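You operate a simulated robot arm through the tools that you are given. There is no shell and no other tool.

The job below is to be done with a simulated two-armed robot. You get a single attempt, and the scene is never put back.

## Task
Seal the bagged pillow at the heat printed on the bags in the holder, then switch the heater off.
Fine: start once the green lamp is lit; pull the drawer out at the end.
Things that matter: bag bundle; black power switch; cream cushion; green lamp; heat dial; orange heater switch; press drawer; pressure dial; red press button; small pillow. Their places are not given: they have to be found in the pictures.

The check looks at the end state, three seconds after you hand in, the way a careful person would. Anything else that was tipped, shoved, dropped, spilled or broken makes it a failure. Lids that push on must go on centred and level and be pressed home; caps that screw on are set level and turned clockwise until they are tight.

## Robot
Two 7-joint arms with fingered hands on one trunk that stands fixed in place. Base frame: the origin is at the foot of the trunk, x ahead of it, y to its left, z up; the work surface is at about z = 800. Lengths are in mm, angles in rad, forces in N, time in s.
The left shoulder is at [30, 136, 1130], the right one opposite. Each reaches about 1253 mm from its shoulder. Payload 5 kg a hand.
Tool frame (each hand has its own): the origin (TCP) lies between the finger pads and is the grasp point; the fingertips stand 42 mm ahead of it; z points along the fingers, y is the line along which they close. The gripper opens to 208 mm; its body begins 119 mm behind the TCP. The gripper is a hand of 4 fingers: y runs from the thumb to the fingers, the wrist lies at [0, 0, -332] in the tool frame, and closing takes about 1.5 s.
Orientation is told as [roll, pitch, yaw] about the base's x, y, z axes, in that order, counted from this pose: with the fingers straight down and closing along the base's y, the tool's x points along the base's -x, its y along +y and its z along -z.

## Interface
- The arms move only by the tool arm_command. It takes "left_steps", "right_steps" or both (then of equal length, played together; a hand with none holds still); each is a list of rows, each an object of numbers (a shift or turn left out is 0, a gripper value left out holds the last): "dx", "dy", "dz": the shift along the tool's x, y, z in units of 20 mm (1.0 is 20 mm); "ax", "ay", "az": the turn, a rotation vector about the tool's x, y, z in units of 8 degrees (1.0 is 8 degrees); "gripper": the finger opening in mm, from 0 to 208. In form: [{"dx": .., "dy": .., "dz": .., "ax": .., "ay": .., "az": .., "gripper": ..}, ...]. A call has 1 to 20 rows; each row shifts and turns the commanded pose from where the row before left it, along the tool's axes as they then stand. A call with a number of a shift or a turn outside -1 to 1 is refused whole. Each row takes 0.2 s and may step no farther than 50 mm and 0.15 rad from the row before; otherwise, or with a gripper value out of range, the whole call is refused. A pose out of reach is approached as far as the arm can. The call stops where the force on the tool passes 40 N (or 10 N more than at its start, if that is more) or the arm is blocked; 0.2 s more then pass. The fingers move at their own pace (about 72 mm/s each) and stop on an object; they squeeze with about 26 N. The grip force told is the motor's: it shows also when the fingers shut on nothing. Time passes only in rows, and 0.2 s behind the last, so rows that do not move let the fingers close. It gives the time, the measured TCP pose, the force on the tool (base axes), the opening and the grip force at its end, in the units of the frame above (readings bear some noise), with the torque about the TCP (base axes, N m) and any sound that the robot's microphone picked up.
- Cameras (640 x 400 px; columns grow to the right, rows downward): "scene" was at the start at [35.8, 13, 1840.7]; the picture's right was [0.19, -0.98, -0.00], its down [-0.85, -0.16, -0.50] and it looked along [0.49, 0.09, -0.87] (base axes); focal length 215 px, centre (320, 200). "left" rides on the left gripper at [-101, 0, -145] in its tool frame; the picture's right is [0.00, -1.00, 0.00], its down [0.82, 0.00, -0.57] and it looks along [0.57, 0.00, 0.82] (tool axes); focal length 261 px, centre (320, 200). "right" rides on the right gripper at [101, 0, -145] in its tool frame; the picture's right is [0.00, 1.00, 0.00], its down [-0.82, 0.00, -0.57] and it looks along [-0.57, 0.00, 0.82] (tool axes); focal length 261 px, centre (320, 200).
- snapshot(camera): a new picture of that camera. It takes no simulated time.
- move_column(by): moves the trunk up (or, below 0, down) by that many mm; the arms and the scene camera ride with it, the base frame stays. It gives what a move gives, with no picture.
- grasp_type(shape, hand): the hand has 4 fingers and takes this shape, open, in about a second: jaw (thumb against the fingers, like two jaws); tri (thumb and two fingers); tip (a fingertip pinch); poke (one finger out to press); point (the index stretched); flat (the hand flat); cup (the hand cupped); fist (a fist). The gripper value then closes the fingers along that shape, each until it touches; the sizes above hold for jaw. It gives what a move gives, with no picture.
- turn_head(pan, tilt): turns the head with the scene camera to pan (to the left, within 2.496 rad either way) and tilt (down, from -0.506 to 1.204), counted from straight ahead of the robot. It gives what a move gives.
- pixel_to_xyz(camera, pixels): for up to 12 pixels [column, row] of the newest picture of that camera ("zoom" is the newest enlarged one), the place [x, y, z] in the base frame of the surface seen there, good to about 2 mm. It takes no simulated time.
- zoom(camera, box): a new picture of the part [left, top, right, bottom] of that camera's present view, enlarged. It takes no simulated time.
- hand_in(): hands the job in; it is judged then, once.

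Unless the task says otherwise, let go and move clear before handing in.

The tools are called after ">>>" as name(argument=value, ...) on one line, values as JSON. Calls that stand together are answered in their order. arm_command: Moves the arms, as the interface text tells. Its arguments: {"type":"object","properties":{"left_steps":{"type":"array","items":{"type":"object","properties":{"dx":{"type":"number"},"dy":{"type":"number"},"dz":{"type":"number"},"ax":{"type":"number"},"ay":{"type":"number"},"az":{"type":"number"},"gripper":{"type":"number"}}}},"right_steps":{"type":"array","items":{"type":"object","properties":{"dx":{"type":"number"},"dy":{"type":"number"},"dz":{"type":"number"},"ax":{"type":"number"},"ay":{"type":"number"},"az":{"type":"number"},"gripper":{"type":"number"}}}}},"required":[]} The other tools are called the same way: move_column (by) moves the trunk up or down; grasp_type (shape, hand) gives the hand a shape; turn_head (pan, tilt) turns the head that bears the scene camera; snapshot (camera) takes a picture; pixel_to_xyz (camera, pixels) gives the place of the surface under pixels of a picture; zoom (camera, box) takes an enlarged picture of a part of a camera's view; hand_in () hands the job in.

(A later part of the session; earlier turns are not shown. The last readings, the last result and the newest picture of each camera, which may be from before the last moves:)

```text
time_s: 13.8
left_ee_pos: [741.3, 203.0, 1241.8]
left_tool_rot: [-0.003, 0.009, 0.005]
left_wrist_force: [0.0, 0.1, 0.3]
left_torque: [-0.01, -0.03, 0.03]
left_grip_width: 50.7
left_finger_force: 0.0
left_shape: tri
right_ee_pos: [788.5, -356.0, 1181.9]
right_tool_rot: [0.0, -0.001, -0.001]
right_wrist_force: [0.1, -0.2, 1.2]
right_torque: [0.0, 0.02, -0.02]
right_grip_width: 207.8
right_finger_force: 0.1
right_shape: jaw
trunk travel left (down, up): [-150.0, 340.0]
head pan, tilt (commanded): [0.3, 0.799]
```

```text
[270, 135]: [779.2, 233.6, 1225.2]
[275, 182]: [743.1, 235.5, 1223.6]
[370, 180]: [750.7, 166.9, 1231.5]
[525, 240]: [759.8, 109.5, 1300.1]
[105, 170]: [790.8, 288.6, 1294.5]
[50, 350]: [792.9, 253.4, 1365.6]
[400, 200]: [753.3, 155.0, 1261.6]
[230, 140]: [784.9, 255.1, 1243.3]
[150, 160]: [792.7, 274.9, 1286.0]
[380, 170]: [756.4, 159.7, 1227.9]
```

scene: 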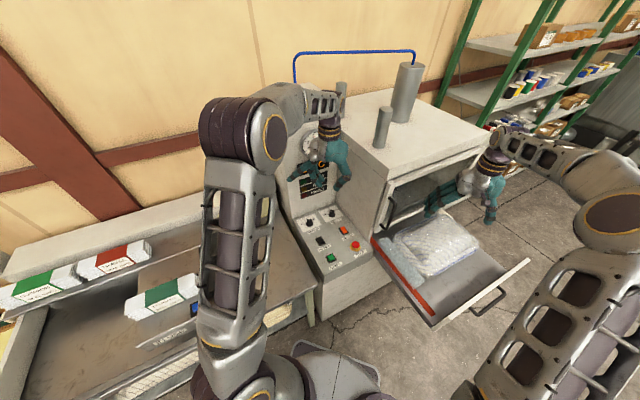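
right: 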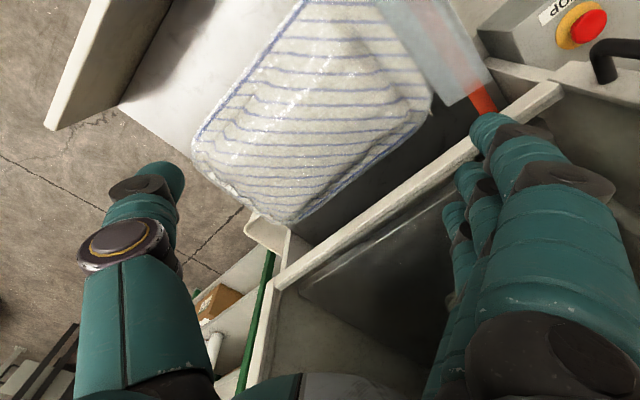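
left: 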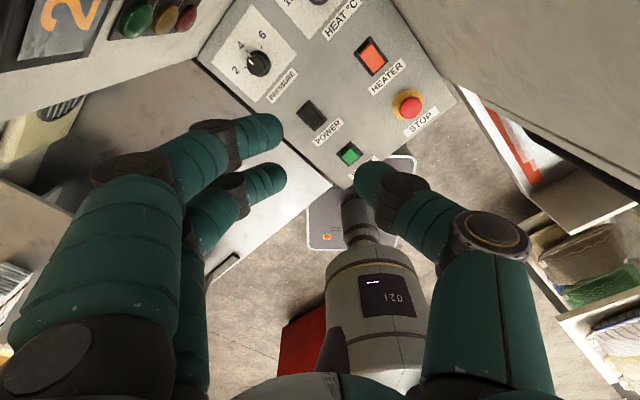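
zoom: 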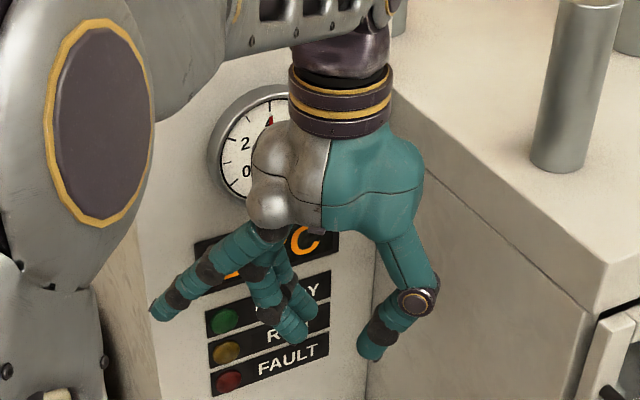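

In "tri" the spare finger sticks out and would hit the pressure dial, so I'll use "jaw" closed small, yawed +90° so the thumb goes into the corner and the fingers come from the robot side. I'll set that shape and turn here in the clear.

>>> grasp_type(hand="left", shape="jaw")

>>> arm_command(left_steps=[{"gripper": 60, "az": -1, "dx": 0.5}, {"az": -1, "dx": 0.5}, {"az": -1, "dx": 0.5}, {"az": -1}, {"az": -1}, {"az": -1}, {"az": -1}, {"az": -1}, {"az": -1}, {"az": -1}, {"az": -1}, {"az": -0.25}, {}])

>>> snapshot(camera="left")

>>> snapshot(camera="scene")

```text
time_s: 14.7
left_ee_pos: [739.9, 202.8, 1242.5]
left_tool_rot: [-0.002, 0.009, 0.007]
left_wrist_force: [0.0, 0.5, 0.5]
left_torque: [0.01, -0.01, -0.01]
left_grip_width: 208.0
left_finger_force: 0.1
left_shape: jaw
right_ee_pos: [789.1, -356.3, 1182.4]
right_tool_rot: [0.0, -0.002, 0.001]
right_wrist_force: [-0.1, -0.7, 0.7]
right_torque: [-0.02, -0.02, 0.02]
right_grip_width: 207.5
right_finger_force: 0.1
right_shape: jaw
trunk travel left (down, up): [-150.0, 340.0]
head pan, tilt (commanded): [0.3, 0.799]
```

```text
time_s: 17.5
left_ee_pos: [711.6, 200.2, 1242.7]
left_tool_rot: [0.009, 0.004, 1.578]
left_wrist_force: [0.2, 0.7, 0.3]
left_torque: [0.0, 0.04, 0.04]
left_grip_width: 60.2
left_finger_force: 0.0
left_shape: jaw
right_ee_pos: [788.7, -355.6, 1181.7]
right_tool_rot: [-0.001, -0.001, 0.0]
right_wrist_force: [-0.4, 0.4, -0.7]
right_torque: [-0.02, -0.01, 0.01]
right_grip_width: 207.7
right_finger_force: 0.1
right_shape: jaw
trunk travel left (down, up): [-150.0, 340.0]
head pan, tilt (commanded): [0.3, 0.799]
```

```text
taken
```

left: 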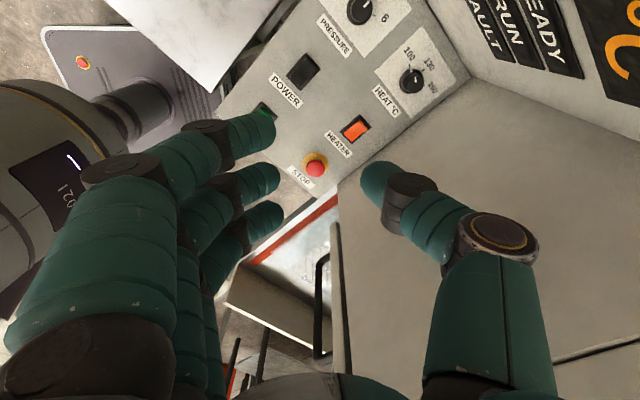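

```text
taken
```

scene: 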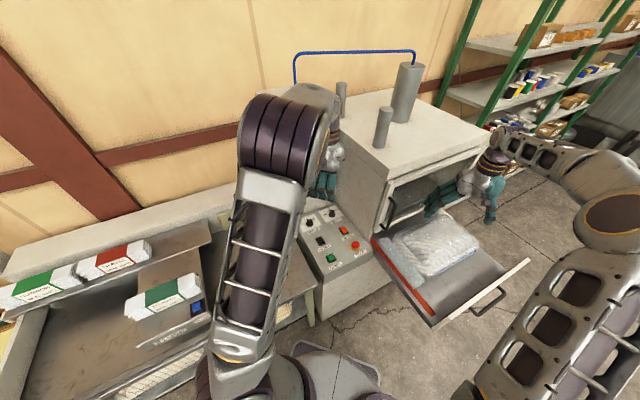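

Yaw +90° was reached cleanly, and the left camera now sees the heat dial at (412,80). I'll zoom on it to read pointer and tick angles.

>>> zoom(camera="left", box=[372, 25, 468, 120])

>>> pixel_to_xyz(camera="zoom", pixels=[[320, 200], [300, 150], [350, 150], [380, 180], [250, 200], [300, 260]])

```text
4.21 times, centred on (420, 72) of left
```

zoom: 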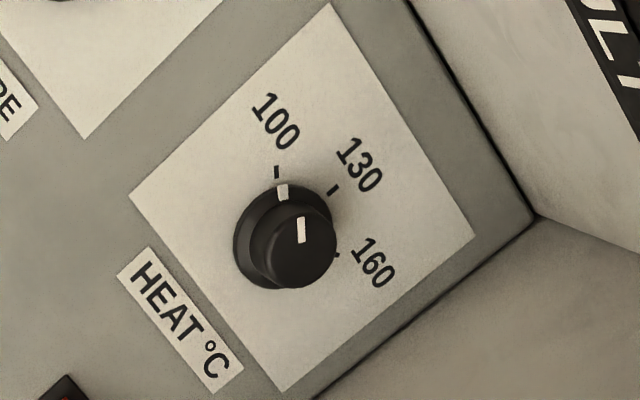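

```text
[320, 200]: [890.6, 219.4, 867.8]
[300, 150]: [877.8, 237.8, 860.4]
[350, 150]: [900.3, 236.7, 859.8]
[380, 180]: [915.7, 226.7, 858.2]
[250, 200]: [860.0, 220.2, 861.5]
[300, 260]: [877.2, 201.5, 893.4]
```

>>> pixel_to_xyz(camera="zoom", pixels=[[277, 172], [333, 190], [338, 255], [283, 192], [301, 220], [302, 240], [300, 252], [236, 245], [280, 187], [300, 288], [330, 245], [250, 280]])

```text
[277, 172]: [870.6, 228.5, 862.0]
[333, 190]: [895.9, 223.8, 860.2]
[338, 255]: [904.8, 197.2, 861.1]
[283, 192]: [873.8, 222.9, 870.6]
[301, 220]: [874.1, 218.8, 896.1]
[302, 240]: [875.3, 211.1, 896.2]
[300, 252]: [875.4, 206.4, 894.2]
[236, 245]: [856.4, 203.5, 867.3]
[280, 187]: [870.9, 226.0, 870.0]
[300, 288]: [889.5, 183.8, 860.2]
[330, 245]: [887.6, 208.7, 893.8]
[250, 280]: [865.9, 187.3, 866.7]
```

Ticks sit at about 100→≈104°, 130→≈45°, 160→≈−15° (base yaw) and the pointer at ≈97°, so about 112° clockwise is needed. I'll yaw a little further to ~115° and lean the hand 20° toward the robot, still in the clear.

>>> arm_command(left_steps=[{"az": -1}, {"az": -1}, {"az": -1}, {"ax": 1}, {"ax": 1}, {"ax": 0.5, "gripper": 50}, {}, {}])

>>> snapshot(camera="left")

>>> snapshot(camera="scene")

```text
time_s: 19.3
left_ee_pos: [711.9, 199.3, 1244.0]
left_tool_rot: [-0.34, 0.001, 1.995]
left_wrist_force: [-0.4, -0.7, -0.4]
left_torque: [0.03, 0.03, 0.02]
left_grip_width: 50.5
left_finger_force: 0.0
left_shape: jaw
right_ee_pos: [789.4, -355.8, 1181.9]
right_tool_rot: [-0.001, -0.001, -0.001]
right_wrist_force: [-0.4, 0.3, 1.2]
right_torque: [0.01, -0.02, 0.01]
right_grip_width: 207.9
right_finger_force: 0.0
right_shape: jaw
trunk travel left (down, up): [-150.0, 340.0]
head pan, tilt (commanded): [0.3, 0.799]
```

```text
taken
```

left: 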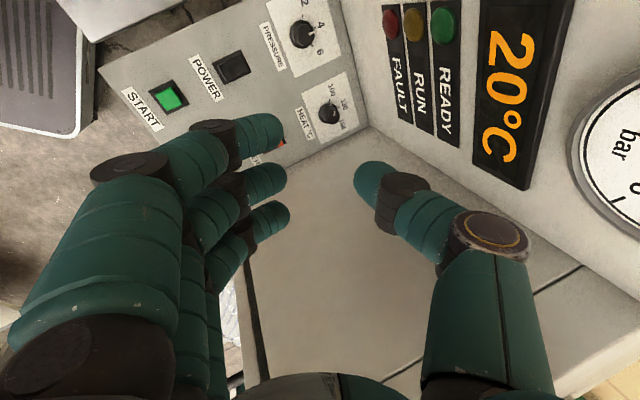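

```text
taken
```

scene: 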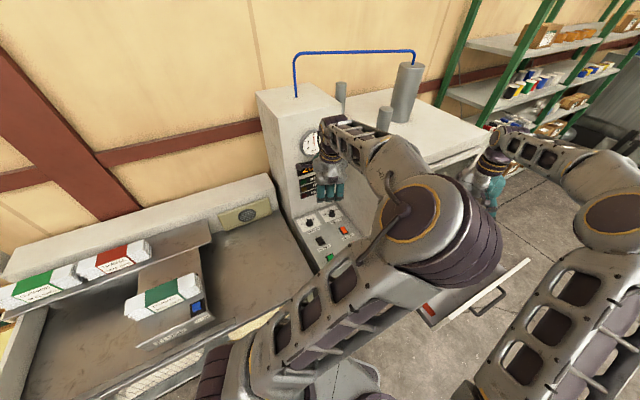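

The left elbow has swung to the right of the shoulder (scene (430,225)). I'll check its position and clearance from the box and the other arm before going on.

>>> pixel_to_xyz(camera="scene", pixels=[[430, 225], [400, 165], [350, 140], [470, 260], [500, 230], [380, 290], [325, 165], [325, 190]])

>>> zoom(camera="scene", box=[260, 90, 520, 340])

>>> pixel_to_xyz(camera="left", pixels=[[270, 128], [275, 180], [280, 215], [365, 180], [375, 175], [500, 245], [535, 240], [110, 165], [20, 330], [210, 140], [235, 185], [245, 225]])

```text
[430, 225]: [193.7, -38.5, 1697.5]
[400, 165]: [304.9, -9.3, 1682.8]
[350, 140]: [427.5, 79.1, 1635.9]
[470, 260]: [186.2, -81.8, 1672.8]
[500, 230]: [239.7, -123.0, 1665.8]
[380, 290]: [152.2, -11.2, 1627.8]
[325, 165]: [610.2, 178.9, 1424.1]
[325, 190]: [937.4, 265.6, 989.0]
```

```text
1.60 times, centred on (390, 215) of scene
```

zoom: 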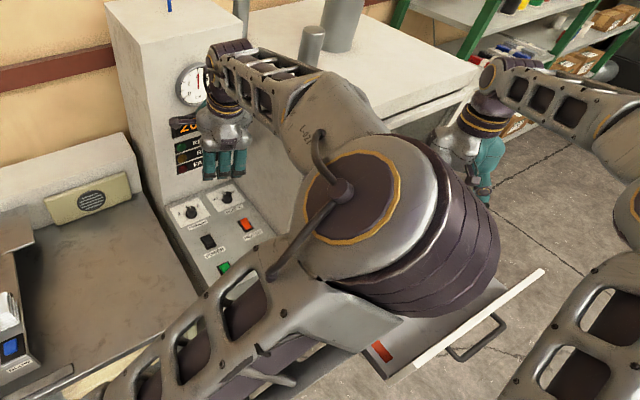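

```text
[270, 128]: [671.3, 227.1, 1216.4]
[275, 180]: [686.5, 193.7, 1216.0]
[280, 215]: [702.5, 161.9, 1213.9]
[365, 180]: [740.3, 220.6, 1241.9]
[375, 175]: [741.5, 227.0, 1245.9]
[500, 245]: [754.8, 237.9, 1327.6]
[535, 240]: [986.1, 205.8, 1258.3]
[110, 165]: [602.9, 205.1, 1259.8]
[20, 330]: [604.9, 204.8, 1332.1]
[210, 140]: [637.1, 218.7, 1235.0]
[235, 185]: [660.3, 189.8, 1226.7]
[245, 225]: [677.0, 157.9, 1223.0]
```

Elbow is high (z≈1700) and clear. The lean is 19.5°, yaw 114°; I'll descend diagonally to about (760,199,1000), well above the controls.

>>> arm_command(left_steps=[{"dx": 0.076, "dy": 0.155, "dz": 0.941}, {"dx": 0.076, "dy": 0.155, "dz": 0.941}, {"dx": 0.076, "dy": 0.155, "dz": 0.941}, {"dx": 0.076, "dy": 0.155, "dz": 0.941}, {"dx": 0.076, "dy": 0.155, "dz": 0.941}, {"dx": 0.076, "dy": 0.155, "dz": 0.941}, {"dx": 0.076, "dy": 0.155, "dz": 0.941}, {"dx": 0.076, "dy": 0.155, "dz": 0.941}, {"dx": 0.076, "dy": 0.155, "dz": 0.941}, {"dx": 0.076, "dy": 0.155, "dz": 0.941}, {"dx": 0.076, "dy": 0.155, "dz": 0.941}, {"dx": 0.076, "dy": 0.155, "dz": 0.941}, {"dx": 0.076, "dy": 0.155, "dz": 0.941}])

>>> snapshot(camera="left")

>>> snapshot(camera="scene")

```text
time_s: 22.1
left_ee_pos: [761.0, 201.7, 998.1]
left_tool_rot: [-0.34, 0.001, 1.995]
left_wrist_force: [0.6, -0.2, 0.1]
left_torque: [0.01, 0.02, 0.01]
left_grip_width: 50.5
left_finger_force: 0.1
left_shape: jaw
right_ee_pos: [790.6, -355.8, 1182.2]
right_tool_rot: [-0.001, 0.0, 0.0]
right_wrist_force: [0.9, 0.5, -0.6]
right_torque: [-0.02, 0.1, -0.03]
right_grip_width: 207.9
right_finger_force: 0.0
right_shape: jaw
trunk travel left (down, up): [-150.0, 340.0]
head pan, tilt (commanded): [0.3, 0.799]
```

```text
taken
```

left: 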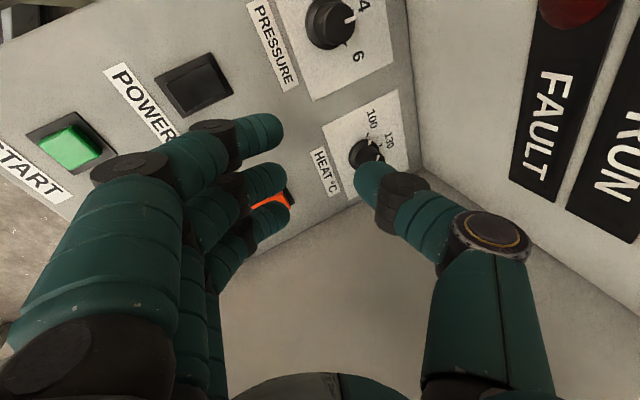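

```text
taken
```

scene: 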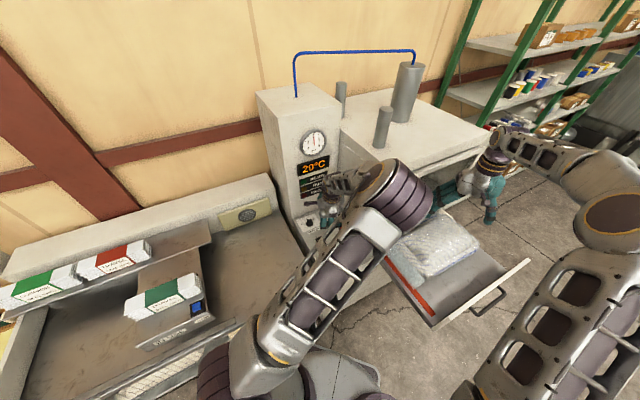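

The arm descended without contact. The elbow now appears near (405,195) in the scene, so I'll check its clearance to the box front and drawer.

>>> pixel_to_xyz(camera="scene", pixels=[[420, 190], [440, 195], [385, 180], [430, 205], [340, 260], [360, 185], [325, 190], [400, 230]])

>>> zoom(camera="scene", box=[280, 140, 460, 260])

```text
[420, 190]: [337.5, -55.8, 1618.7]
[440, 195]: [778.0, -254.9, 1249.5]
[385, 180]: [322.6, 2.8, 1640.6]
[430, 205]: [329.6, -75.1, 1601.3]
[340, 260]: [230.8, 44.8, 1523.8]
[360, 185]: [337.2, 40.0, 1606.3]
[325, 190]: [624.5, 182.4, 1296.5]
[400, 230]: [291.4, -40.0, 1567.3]
```

```text
3.33 times, centred on (370, 200) of scene
```

zoom: 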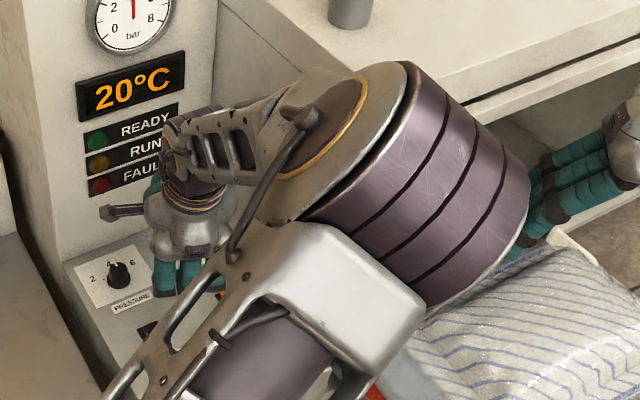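

The elbow is safe at (335,−60,1610). Now I'll move over the dial at z≈955 with the opening at 60 mm.

>>> arm_command(left_steps=[{"dx": 0.363, "dy": -0.618, "dz": 0.599, "gripper": 60}, {"dx": 0.363, "dy": -0.618, "dz": 0.599}, {"dx": 0.363, "dy": -0.618, "dz": 0.599}, {"dx": 0.363, "dy": -0.618, "dz": 0.599}, {"dx": 0.363, "dy": -0.618, "dz": 0.599}, {"dx": 0.363, "dy": -0.618, "dz": 0.599}, {}])

>>> snapshot(camera="left")

>>> zoom(camera="scene", box=[280, 140, 400, 260])

```text
time_s: 23.7
left_ee_pos: [862.7, 200.3, 957.1]
left_tool_rot: [-0.342, 0.0, 1.995]
left_wrist_force: [-1.1, -0.3, -0.6]
left_torque: [-0.02, -0.06, -0.03]
left_grip_width: 59.5
left_finger_force: 0.0
left_shape: jaw
right_ee_pos: [788.0, -356.5, 1182.3]
right_tool_rot: [0.001, 0.001, 0.0]
right_wrist_force: [-0.5, 0.0, 0.9]
right_torque: [0.01, -0.05, 0.0]
right_grip_width: 207.9
right_finger_force: 0.2
right_shape: jaw
trunk travel left (down, up): [-150.0, 340.0]
head pan, tilt (commanded): [0.3, 0.799]
```

```text
taken
```

left: 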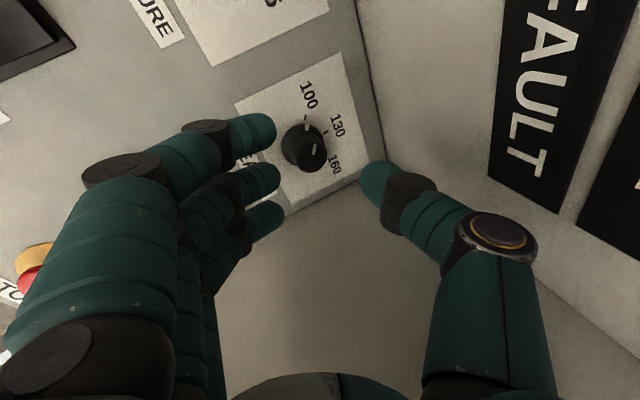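

```text
3.33 times, centred on (340, 200) of scene
```

zoom: 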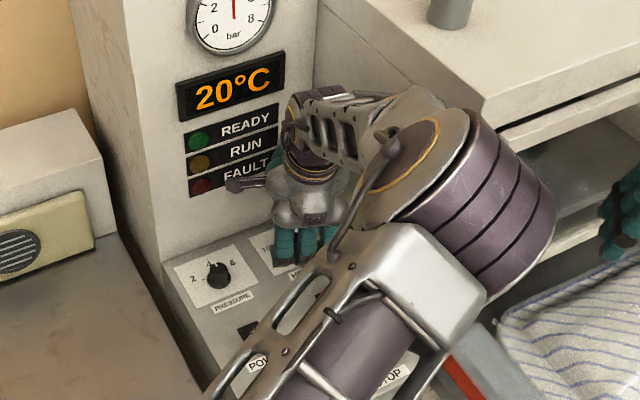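

The dial sits between fingers and thumb in the left view (305,145) with no contact. I'll descend straight down 44 mm with a small centring shift.

>>> arm_command(left_steps=[{"dy": 0.146, "dz": 0.532}, {"dy": 0.146, "dz": 0.532}, {"dy": 0.146, "dz": 0.532}, {"dy": 0.146, "dz": 0.532}, {}])

>>> snapshot(camera="left")

>>> zoom(camera="left", box=[220, 80, 420, 240])

```text
time_s: 24.9
left_ee_pos: [866.0, 200.7, 915.0]
left_tool_rot: [-0.342, 0.001, 1.994]
left_wrist_force: [-1.4, 1.4, 5.8]
left_torque: [-0.03, 0.17, -0.03]
left_grip_width: 59.3
left_finger_force: 0.0
left_shape: jaw
right_ee_pos: [788.2, -356.1, 1182.2]
right_tool_rot: [0.001, 0.0, 0.0]
right_wrist_force: [0.3, 0.4, 0.7]
right_torque: [-0.01, 0.0, -0.03]
right_grip_width: 207.9
right_finger_force: 0.1
right_shape: jaw
trunk travel left (down, up): [-150.0, 340.0]
head pan, tilt (commanded): [0.3, 0.799]
```

```text
taken
```

left: 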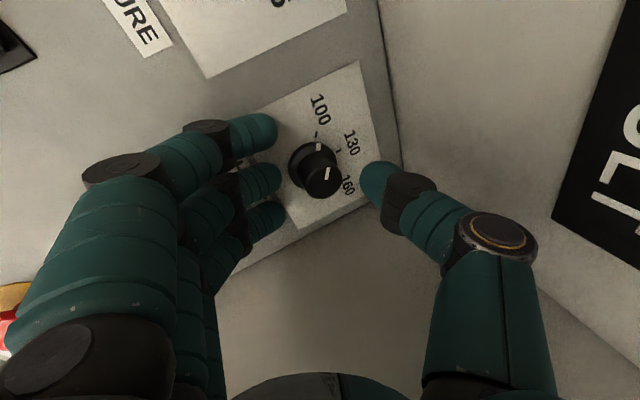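

```text
2.50 times, centred on (320, 160) of left
```

zoom: 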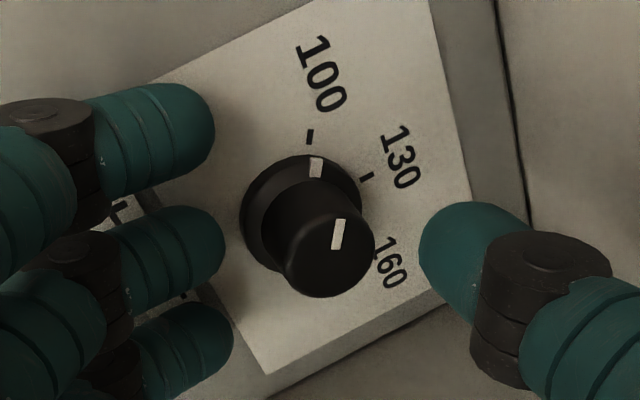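

A 5.8 N upward force shows the fingertips just touch the panel. I'll rise 6 mm, then close to 34 mm and look at the contact.

>>> arm_command(left_steps=[{"dy": -0.1, "dz": -0.283}, {}, {"gripper": 34}, {}, {}, {}])

>>> zoom(camera="left", box=[220, 80, 420, 240])

```text
time_s: 26.3
left_ee_pos: [866.1, 202.3, 919.2]
left_tool_rot: [-0.34, -0.001, 1.996]
left_wrist_force: [0.0, -0.2, -0.4]
left_torque: [0.0, 0.0, 0.0]
left_grip_width: 34.6
left_finger_force: 0.1
left_shape: jaw
right_ee_pos: [789.6, -355.9, 1181.7]
right_tool_rot: [0.0, 0.0, 0.0]
right_wrist_force: [0.5, 0.3, 0.0]
right_torque: [0.01, 0.01, 0.04]
right_grip_width: 207.6
right_finger_force: 0.0
right_shape: jaw
trunk travel left (down, up): [-150.0, 340.0]
head pan, tilt (commanded): [0.3, 0.799]
```

```text
2.50 times, centred on (320, 160) of left
```

zoom: 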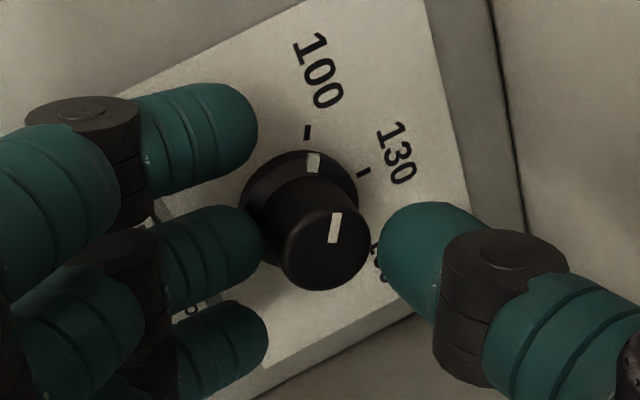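

Finger and thumb straddle the knob with little gap and no contact force. I'll lower 6 mm and close onto the knob.

>>> arm_command(left_steps=[{"dy": 0.05, "dz": 0.14}, {"dy": 0.05, "dz": 0.14}, {"gripper": 18}, {}, {}, {}])

>>> zoom(camera="left", box=[220, 80, 420, 240])

```text
time_s: 27.7
left_ee_pos: [866.1, 199.9, 913.0]
left_tool_rot: [-0.342, -0.001, 1.995]
left_wrist_force: [7.3, 4.0, 7.8]
left_torque: [-0.04, 0.22, 0.0]
left_grip_width: 14.0
left_finger_force: 26.2
left_shape: jaw
right_ee_pos: [789.9, -355.8, 1181.9]
right_tool_rot: [0.0, 0.001, -0.001]
right_wrist_force: [-0.7, -0.4, 0.6]
right_torque: [0.0, 0.0, 0.01]
right_grip_width: 207.9
right_finger_force: 0.1
right_shape: jaw
trunk travel left (down, up): [-150.0, 340.0]
head pan, tilt (commanded): [0.3, 0.799]
```

```text
2.50 times, centred on (320, 160) of left
```

zoom: 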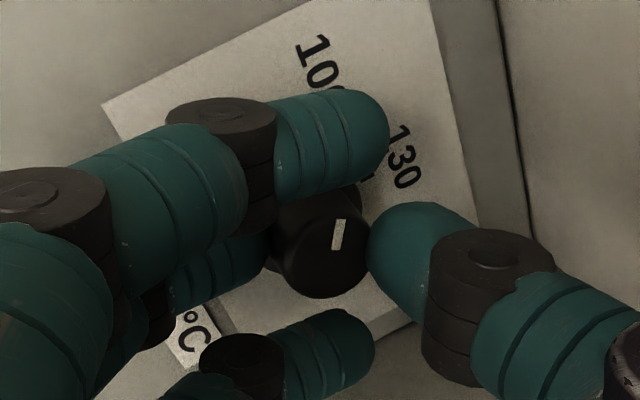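

The knob is held (grip 26 N) between middle finger and thumb. I'll rotate clockwise ~15° about the dial's vertical axis and check that the pointer follows.

>>> arm_command(left_steps=[{"ay": 0.317, "az": 0.896, "dx": -0.072}, {"ay": 0.317, "az": 0.896, "dx": -0.072}, {}])

>>> zoom(camera="left", box=[220, 80, 420, 240])

```text
time_s: 28.5
left_ee_pos: [864.6, 203.4, 913.3]
left_tool_rot: [-0.346, -0.003, 1.73]
left_wrist_force: [12.8, 10.5, 13.4]
left_torque: [0.27, -0.13, 0.1]
left_grip_width: 13.9
left_finger_force: 26.0
left_shape: jaw
right_ee_pos: [788.8, -355.5, 1181.3]
right_tool_rot: [0.001, 0.0, 0.0]
right_wrist_force: [-0.1, -0.4, -0.6]
right_torque: [0.04, 0.01, 0.01]
right_grip_width: 207.9
right_finger_force: 0.1
right_shape: jaw
trunk travel left (down, up): [-150.0, 340.0]
head pan, tilt (commanded): [0.3, 0.799]
```

```text
2.50 times, centred on (320, 160) of left
```

zoom: 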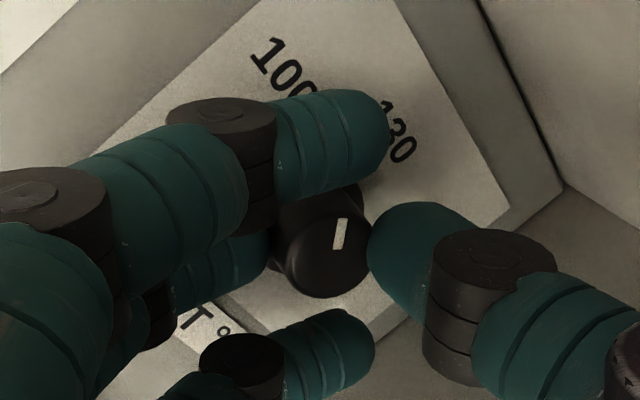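

The pointer stays fixed in the hand's view while the plate turned, so the knob follows. I'll continue three more rows to yaw ≈76°.

>>> arm_command(left_steps=[{"ay": 0.317, "az": 0.896, "dx": -0.072}, {"ay": 0.317, "az": 0.896, "dx": -0.072}, {"ay": 0.317, "az": 0.896, "dx": -0.072}, {}])

>>> zoom(camera="left", box=[220, 80, 420, 240])

>>> zoom(camera="scene", box=[280, 140, 400, 260])

```text
time_s: 29.5
left_ee_pos: [864.9, 208.0, 912.6]
left_tool_rot: [-0.341, 0.0, 1.328]
left_wrist_force: [16.4, 10.8, 14.1]
left_torque: [0.38, -0.19, 0.17]
left_grip_width: 14.0
left_finger_force: 26.1
left_shape: jaw
right_ee_pos: [788.4, -356.7, 1182.2]
right_tool_rot: [0.001, 0.001, 0.0]
right_wrist_force: [0.0, 0.0, 0.2]
right_torque: [0.04, 0.03, -0.04]
right_grip_width: 207.6
right_finger_force: 0.1
right_shape: jaw
trunk travel left (down, up): [-150.0, 340.0]
head pan, tilt (commanded): [0.3, 0.799]
```

```text
2.50 times, centred on (320, 160) of left
```

zoom: 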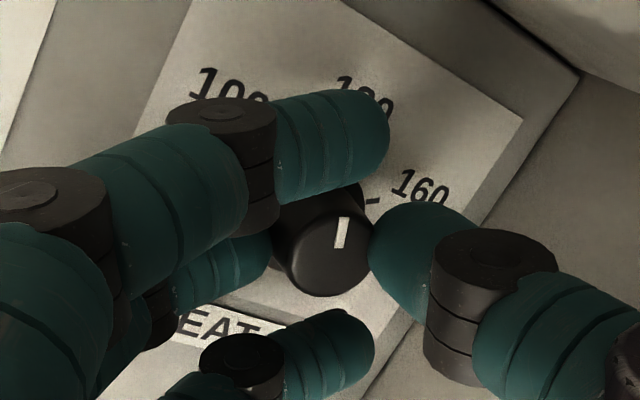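

```text
3.33 times, centred on (340, 200) of scene
```

zoom: 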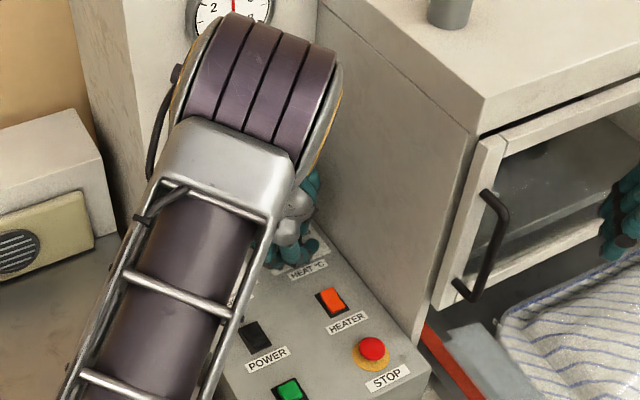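

Pointer now near 59° (about 123 °C). I'll open to 44 mm, rise 10 mm, turn back 38°, and come down for a second stroke.

>>> arm_command(left_steps=[{"gripper": 44}, {}, {}, {"dy": -0.167, "dz": -0.4715}, {"ay": -0.317, "az": -0.896, "dx": 0.072}, {"ay": -0.317, "az": -0.896, "dx": 0.072}, {"ay": -0.317, "az": -0.896, "dx": 0.072}, {"ay": -0.317, "az": -0.896, "dx": 0.072}, {"ay": -0.317, "az": -0.896, "dx": 0.072}, {}])

>>> zoom(camera="left", box=[220, 80, 420, 240])

```text
time_s: 31.7
left_ee_pos: [866.0, 200.1, 922.0]
left_tool_rot: [-0.341, 0.002, 1.998]
left_wrist_force: [1.0, 0.7, 0.9]
left_torque: [-0.07, -0.03, -0.02]
left_grip_width: 43.8
left_finger_force: 0.1
left_shape: jaw
right_ee_pos: [788.3, -355.8, 1182.8]
right_tool_rot: [-0.002, 0.0, -0.001]
right_wrist_force: [-0.3, 1.0, 0.3]
right_torque: [-0.06, -0.02, 0.0]
right_grip_width: 208.0
right_finger_force: 0.1
right_shape: jaw
trunk travel left (down, up): [-150.0, 340.0]
head pan, tilt (commanded): [0.3, 0.799]
```

```text
2.50 times, centred on (320, 160) of left
```

zoom: 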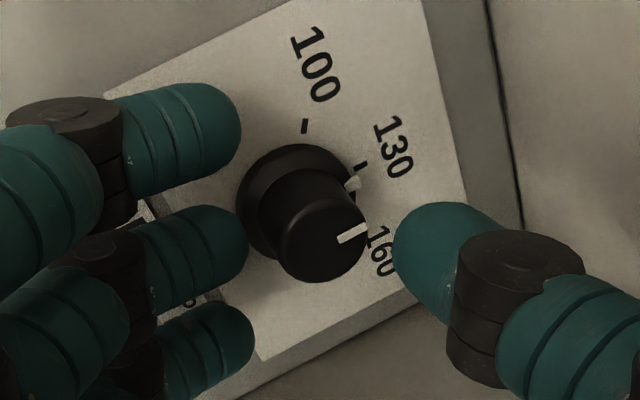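

The pointer now stands close to the 130 tick (353,183 vs 361,166). I'll measure its angle precisely.

>>> pixel_to_xyz(camera="zoom", pixels=[[353, 183], [361, 166], [304, 126], [362, 229], [345, 238], [320, 246], [348, 185], [358, 181]])

```text
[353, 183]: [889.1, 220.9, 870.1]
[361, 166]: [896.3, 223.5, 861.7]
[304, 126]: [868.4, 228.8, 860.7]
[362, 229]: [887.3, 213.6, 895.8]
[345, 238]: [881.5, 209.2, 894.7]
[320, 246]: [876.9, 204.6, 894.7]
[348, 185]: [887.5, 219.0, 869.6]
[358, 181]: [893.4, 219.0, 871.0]
```

The pointer now reads 130, a bit more than I turned it, so the dial appears to snap to its marks. I'll lower, grip, and make a second ~40° clockwise stroke toward 160.

>>> arm_command(left_steps=[{"gripper": 34}, {}, {"dy": 0.08, "dz": 0.23}, {"dy": 0.08, "dz": 0.23}, {"gripper": 18}, {}, {}, {}, {"ay": 0.317, "az": 0.896, "dx": -0.072}, {"ay": 0.317, "az": 0.896, "dx": -0.072}, {"ay": 0.317, "az": 0.896, "dx": -0.072}, {"ay": 0.317, "az": 0.896, "dx": -0.072}, {"ay": 0.317, "az": 0.896, "dx": -0.072}, {}])

>>> zoom(camera="left", box=[220, 80, 420, 240])

```text
time_s: 34.7
left_ee_pos: [865.8, 205.9, 913.9]
left_tool_rot: [-0.34, 0.0, 1.328]
left_wrist_force: [13.3, 5.3, 6.6]
left_torque: [0.29, -0.1, 0.13]
left_grip_width: 14.1
left_finger_force: 26.3
left_shape: jaw
right_ee_pos: [788.8, -356.7, 1179.5]
right_tool_rot: [0.0, 0.0, 0.0]
right_wrist_force: [0.3, 0.3, -0.3]
right_torque: [-0.01, 0.04, 0.0]
right_grip_width: 207.9
right_finger_force: 0.0
right_shape: jaw
trunk travel left (down, up): [-150.0, 340.0]
head pan, tilt (commanded): [0.3, 0.799]
```

```text
2.50 times, centred on (320, 160) of left
```

zoom: 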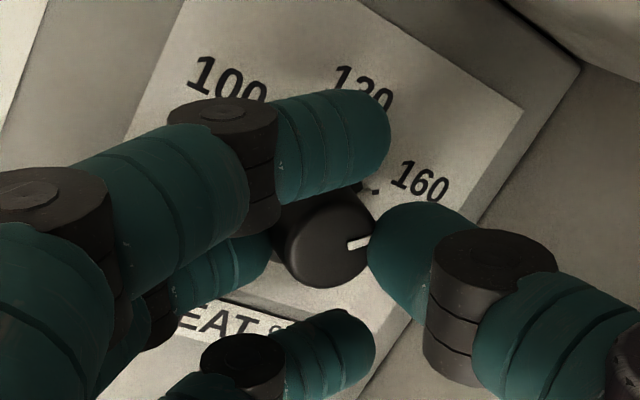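

The stripe now points close to the 160 tick. I'll release, rise and look from here at where the pointer settles.

>>> arm_command(left_steps=[{"gripper": 46}, {}, {}, {"dy": -0.167, "dz": -0.4715}, {}])

>>> zoom(camera="left", box=[220, 80, 420, 240])

```text
time_s: 35.9
left_ee_pos: [863.8, 207.2, 924.1]
left_tool_rot: [-0.34, -0.002, 1.331]
left_wrist_force: [0.6, -0.1, -1.0]
left_torque: [0.01, 0.03, -0.02]
left_grip_width: 45.7
left_finger_force: 0.1
left_shape: jaw
right_ee_pos: [790.2, -356.0, 1181.4]
right_tool_rot: [0.001, -0.001, 0.001]
right_wrist_force: [0.3, -0.7, 0.5]
right_torque: [-0.03, 0.01, -0.01]
right_grip_width: 207.8
right_finger_force: 0.0
right_shape: jaw
trunk travel left (down, up): [-150.0, 340.0]
head pan, tilt (commanded): [0.3, 0.799]
```

```text
2.50 times, centred on (320, 160) of left
```

zoom: 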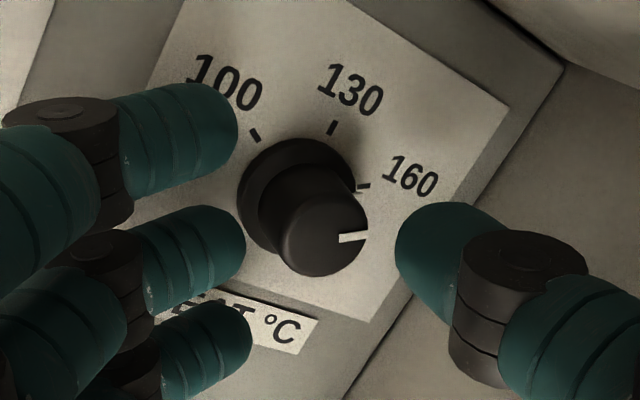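

The stripe is parallel to the 160 tick dash. I'll back the hand away to get an unobstructed, measured view of the dial.

>>> pixel_to_xyz(camera="zoom", pixels=[[363, 234], [343, 239], [324, 240], [363, 186], [331, 128], [254, 135], [300, 205]])

>>> arm_command(left_steps=[{"dy": -0.334, "dz": -0.943}, {"dy": -0.334, "dz": -0.943}, {"dy": -0.334, "dz": -0.943}, {"dy": 0.6, "dz": -0.3}, {"dy": 0.6, "dz": -0.3}, {"dy": 0.6, "dz": -0.3}, {"dy": 0.6, "dz": -0.3}, {"dy": 0.6, "dz": -0.3}, {}])

>>> snapshot(camera="left")

>>> snapshot(camera="scene")

```text
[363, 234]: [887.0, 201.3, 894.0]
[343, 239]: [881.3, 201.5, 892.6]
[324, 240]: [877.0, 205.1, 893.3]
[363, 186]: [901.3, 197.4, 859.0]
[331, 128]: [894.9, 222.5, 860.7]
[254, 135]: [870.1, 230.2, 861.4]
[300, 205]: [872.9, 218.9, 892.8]
```

```text
time_s: 37.9
left_ee_pos: [799.2, 224.0, 992.3]
left_tool_rot: [-0.34, -0.001, 1.331]
left_wrist_force: [0.2, -0.1, 0.2]
left_torque: [0.0, 0.0, -0.02]
left_grip_width: 45.9
left_finger_force: 0.1
left_shape: jaw
right_ee_pos: [790.3, -356.0, 1182.3]
right_tool_rot: [-0.001, 0.0, -0.001]
right_wrist_force: [0.4, 0.4, -0.8]
right_torque: [0.06, 0.03, -0.01]
right_grip_width: 207.6
right_finger_force: 0.1
right_shape: jaw
trunk travel left (down, up): [-150.0, 340.0]
head pan, tilt (commanded): [0.3, 0.799]
```

```text
taken
```

left: 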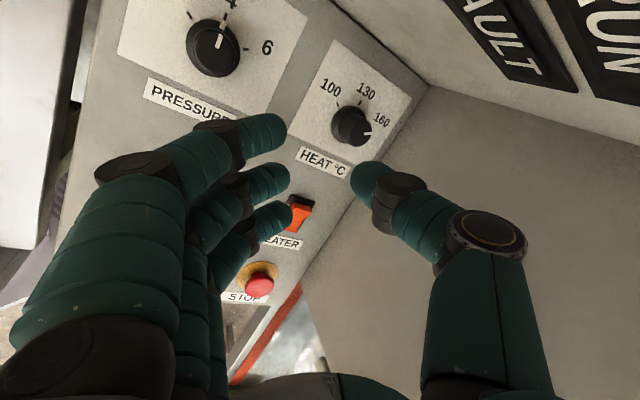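

```text
taken
```

scene: 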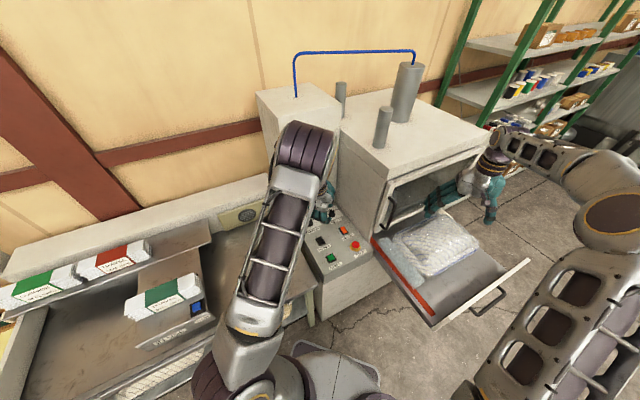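

>>> zoom(camera="left", box=[300, 60, 420, 150])

>>> zoom(camera="left", box=[120, 0, 300, 120])

```text
4.44 times, centred on (360, 105) of left
```

zoom: 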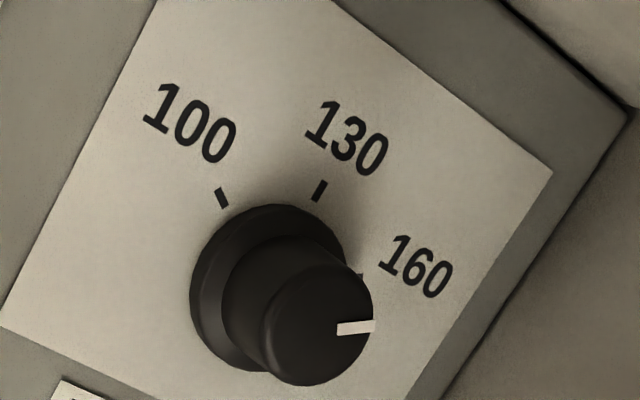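

```text
3.33 times, centred on (210, 60) of left
```

zoom: 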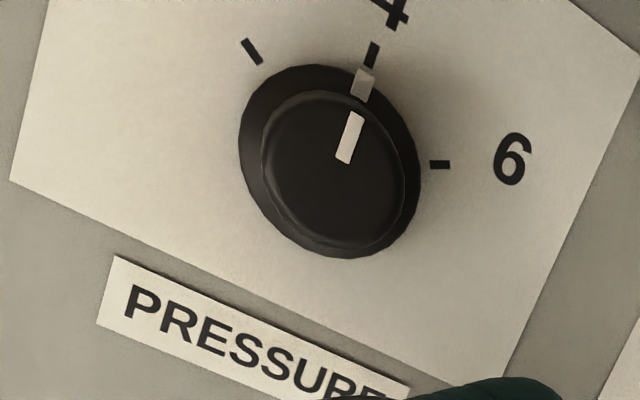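

The heat dial stands at 160 and pressure is untouched at 4. Now I'll move the left hand back and up, then change it to the "poke" shape for the switches.

>>> arm_command(left_steps=[{"dy": 0.3, "dz": -0.9}, {"dy": 0.3, "dz": -0.9}, {"dy": 0.6, "dz": -0.7}, {"dy": 0.6, "dz": -0.7}, {"dy": 0.6, "dz": -0.7}, {"dy": 0.6, "dz": -0.7}])

>>> grasp_type(hand="left", shape="poke")

>>> snapshot(camera="left")

>>> snapshot(camera="scene")

```text
time_s: 39.3
left_ee_pos: [715.1, 241.0, 1058.5]
left_tool_rot: [-0.341, -0.001, 1.33]
left_wrist_force: [0.2, 0.5, -0.2]
left_torque: [0.04, -0.05, 0.03]
left_grip_width: 45.5
left_finger_force: 0.1
left_shape: jaw
right_ee_pos: [788.3, -356.1, 1182.8]
right_tool_rot: [0.0, 0.001, 0.0]
right_wrist_force: [-0.8, 0.3, 0.6]
right_torque: [0.01, -0.05, -0.05]
right_grip_width: 207.9
right_finger_force: 0.1
right_shape: jaw
trunk travel left (down, up): [-150.0, 340.0]
head pan, tilt (commanded): [0.3, 0.799]
```

```text
time_s: 40.2
left_ee_pos: [715.1, 241.9, 1056.8]
left_tool_rot: [-0.341, 0.001, 1.332]
left_wrist_force: [-0.6, 0.6, 0.4]
left_torque: [0.0, 0.0, 0.01]
left_grip_width: 0.0
left_finger_force: 0.1
left_shape: poke
right_ee_pos: [788.6, -356.0, 1181.0]
right_tool_rot: [0.0, 0.0, -0.001]
right_wrist_force: [0.4, -0.7, 0.1]
right_torque: [0.02, -0.01, -0.04]
right_grip_width: 207.7
right_finger_force: 0.1
right_shape: jaw
trunk travel left (down, up): [-150.0, 340.0]
head pan, tilt (commanded): [0.3, 0.799]
```

```text
taken
```

left: 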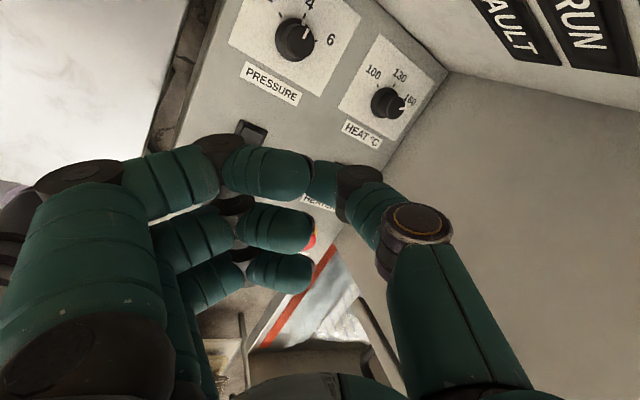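

```text
taken
```

scene: 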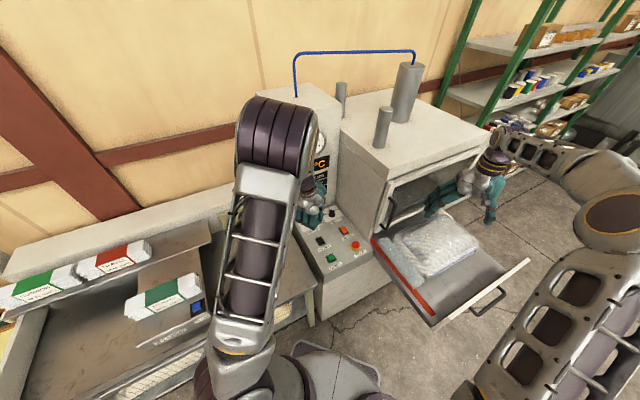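

The poke shape looks still in transition (index at (265,170), thumb behind it). I'll let a moment pass and look again.

>>> arm_command(left_steps=[{}, {}, {}])

>>> snapshot(camera="left")

>>> zoom(camera="scene", box=[270, 150, 370, 250])

```text
time_s: 41.0
left_ee_pos: [715.3, 241.4, 1056.2]
left_tool_rot: [-0.339, 0.001, 1.333]
left_wrist_force: [-0.3, 0.7, 0.4]
left_torque: [0.0, 0.0, -0.03]
left_grip_width: 0.0
left_finger_force: 0.1
left_shape: poke
right_ee_pos: [788.8, -356.9, 1182.4]
right_tool_rot: [0.001, 0.0, 0.0]
right_wrist_force: [-0.2, -0.3, 0.3]
right_torque: [0.03, 0.01, 0.02]
right_grip_width: 207.9
right_finger_force: 0.0
right_shape: jaw
trunk travel left (down, up): [-150.0, 340.0]
head pan, tilt (commanded): [0.3, 0.799]
```

```text
taken
```

left: 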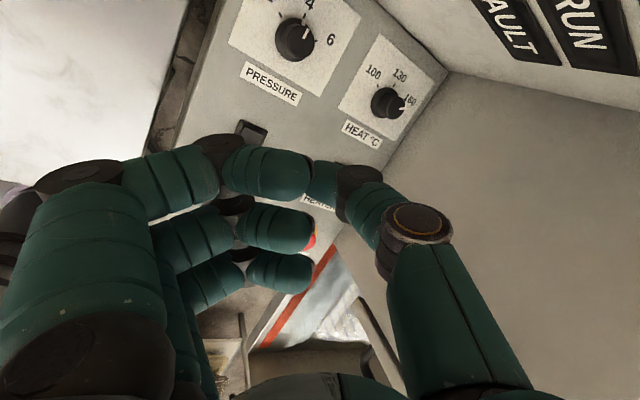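

```text
4.00 times, centred on (320, 200) of scene
```

zoom: 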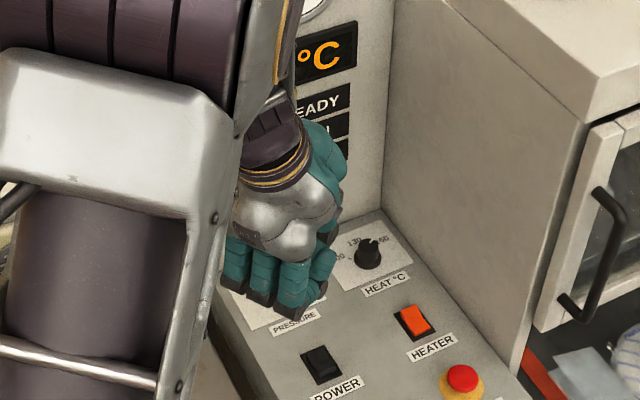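

"Poke" leaves all fingers curled around the thumb here. I'll try "point", where the index is stretched, to compare.

>>> grasp_type(hand="left", shape="point")

>>> snapshot(camera="left")

>>> zoom(camera="scene", box=[270, 150, 370, 250])

```text
time_s: 41.9
left_ee_pos: [715.0, 241.8, 1056.8]
left_tool_rot: [-0.341, 0.0, 1.332]
left_wrist_force: [-0.6, 0.5, -0.6]
left_torque: [-0.03, -0.11, 0.0]
left_grip_width: 201.6
left_finger_force: 0.1
left_shape: point
right_ee_pos: [789.6, -356.6, 1181.0]
right_tool_rot: [-0.001, -0.001, 0.0]
right_wrist_force: [0.7, 0.7, -0.2]
right_torque: [0.02, 0.02, -0.04]
right_grip_width: 208.0
right_finger_force: 0.2
right_shape: jaw
trunk travel left (down, up): [-150.0, 340.0]
head pan, tilt (commanded): [0.3, 0.799]
```

```text
taken
```

left: 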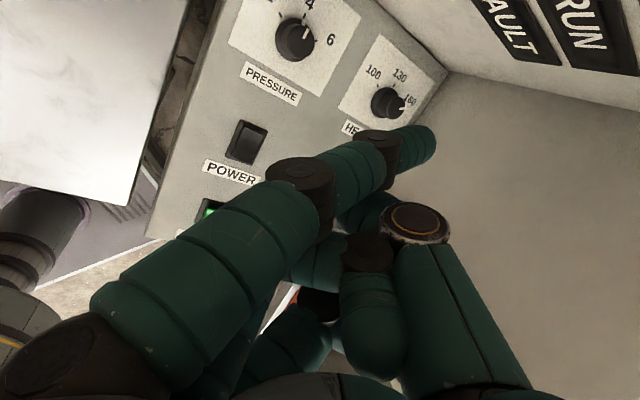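

```text
4.00 times, centred on (320, 200) of scene
```

zoom: 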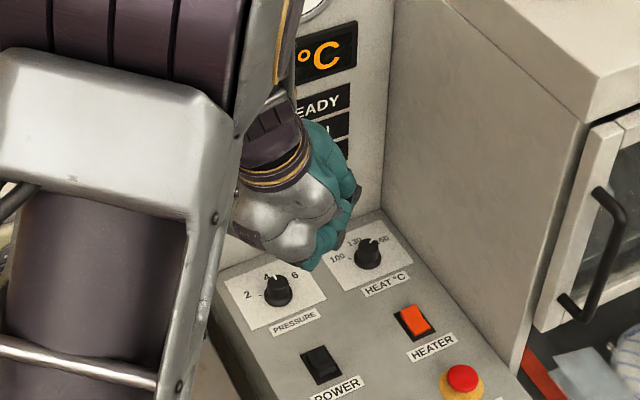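

"Point" gives one stretched index with the rest curled. I'll measure where its tip is relative to the TCP.

>>> pixel_to_xyz(camera="left", pixels=[[428, 142], [415, 150], [400, 160], [380, 150], [300, 180], [200, 260], [345, 265], [370, 330], [400, 225], [80, 360]])

>>> pixel_to_xyz(camera="zoom", pixels=[[413, 315], [425, 328], [402, 305], [430, 310], [400, 322], [415, 337], [405, 308], [420, 325], [463, 378], [320, 360], [318, 350], [322, 372]])

```text
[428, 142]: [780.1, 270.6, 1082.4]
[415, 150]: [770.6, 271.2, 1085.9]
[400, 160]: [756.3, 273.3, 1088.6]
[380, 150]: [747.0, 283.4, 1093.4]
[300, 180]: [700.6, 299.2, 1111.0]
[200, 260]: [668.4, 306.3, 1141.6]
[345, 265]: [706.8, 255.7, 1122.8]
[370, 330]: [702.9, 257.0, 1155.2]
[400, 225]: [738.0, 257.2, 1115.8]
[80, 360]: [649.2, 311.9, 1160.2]
```

```text
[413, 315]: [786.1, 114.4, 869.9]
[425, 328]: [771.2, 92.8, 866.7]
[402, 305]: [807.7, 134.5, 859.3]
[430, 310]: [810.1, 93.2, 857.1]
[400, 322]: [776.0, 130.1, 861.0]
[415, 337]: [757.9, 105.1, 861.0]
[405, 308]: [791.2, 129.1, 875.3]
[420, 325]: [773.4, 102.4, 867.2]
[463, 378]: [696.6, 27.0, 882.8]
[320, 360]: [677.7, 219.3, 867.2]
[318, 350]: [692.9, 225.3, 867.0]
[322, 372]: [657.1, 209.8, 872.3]
```

The heater rocker's back end is high (z 875 at (791,129)) and its front low, i.e. OFF. I'll open the "point" shape fully to see whether the index straightens.

>>> arm_command(left_steps=[{"gripper": 208}, {}, {}, {}, {}, {}])

>>> snapshot(camera="left")

```text
time_s: 43.3
left_ee_pos: [714.7, 241.5, 1056.7]
left_tool_rot: [-0.34, -0.001, 1.332]
left_wrist_force: [0.5, 1.1, -0.3]
left_torque: [-0.04, -0.01, 0.0]
left_grip_width: 201.8
left_finger_force: 0.2
left_shape: point
right_ee_pos: [789.7, -357.3, 1181.5]
right_tool_rot: [0.001, 0.0, 0.0]
right_wrist_force: [-0.4, -0.6, -0.1]
right_torque: [-0.05, 0.01, 0.01]
right_grip_width: 207.9
right_finger_force: 0.3
right_shape: jaw
trunk travel left (down, up): [-150.0, 340.0]
head pan, tilt (commanded): [0.3, 0.799]
```

```text
taken
```

left: 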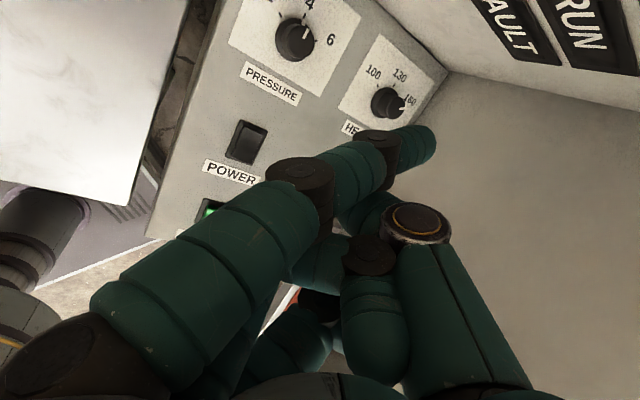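

The index in "point" lies 44° across the palm, awkward for pressing. I'll return to "poke" and measure its finger positions to find which tip leads.

>>> grasp_type(hand="left", shape="poke")

>>> snapshot(camera="left")

>>> pixel_to_xyz(camera="left", pixels=[[300, 175], [330, 180], [375, 200], [305, 232], [300, 275], [310, 165], [335, 165], [325, 195], [220, 150], [85, 190], [410, 225], [345, 205]])

```text
time_s: 44.2
left_ee_pos: [715.4, 242.6, 1057.5]
left_tool_rot: [-0.34, -0.002, 1.332]
left_wrist_force: [0.7, 0.8, -0.4]
left_torque: [-0.04, 0.02, 0.01]
left_grip_width: 0.0
left_finger_force: 0.0
left_shape: poke
right_ee_pos: [789.3, -355.9, 1181.9]
right_tool_rot: [-0.001, 0.002, 0.0]
right_wrist_force: [0.2, 0.7, -0.3]
right_torque: [0.01, 0.0, 0.0]
right_grip_width: 207.8
right_finger_force: 0.1
right_shape: jaw
trunk travel left (down, up): [-150.0, 340.0]
head pan, tilt (commanded): [0.3, 0.799]
```

```text
taken
```

left: 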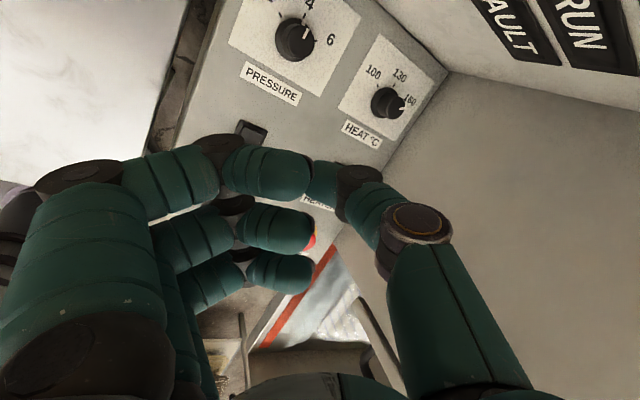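

```text
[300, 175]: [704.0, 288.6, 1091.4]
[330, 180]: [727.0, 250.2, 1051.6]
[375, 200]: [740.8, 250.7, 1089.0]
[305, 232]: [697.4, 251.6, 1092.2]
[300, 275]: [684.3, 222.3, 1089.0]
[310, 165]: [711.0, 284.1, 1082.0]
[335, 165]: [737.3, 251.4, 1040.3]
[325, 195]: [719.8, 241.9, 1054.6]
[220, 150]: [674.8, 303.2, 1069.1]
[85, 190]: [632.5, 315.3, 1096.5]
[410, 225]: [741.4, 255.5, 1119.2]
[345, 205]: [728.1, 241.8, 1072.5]
```

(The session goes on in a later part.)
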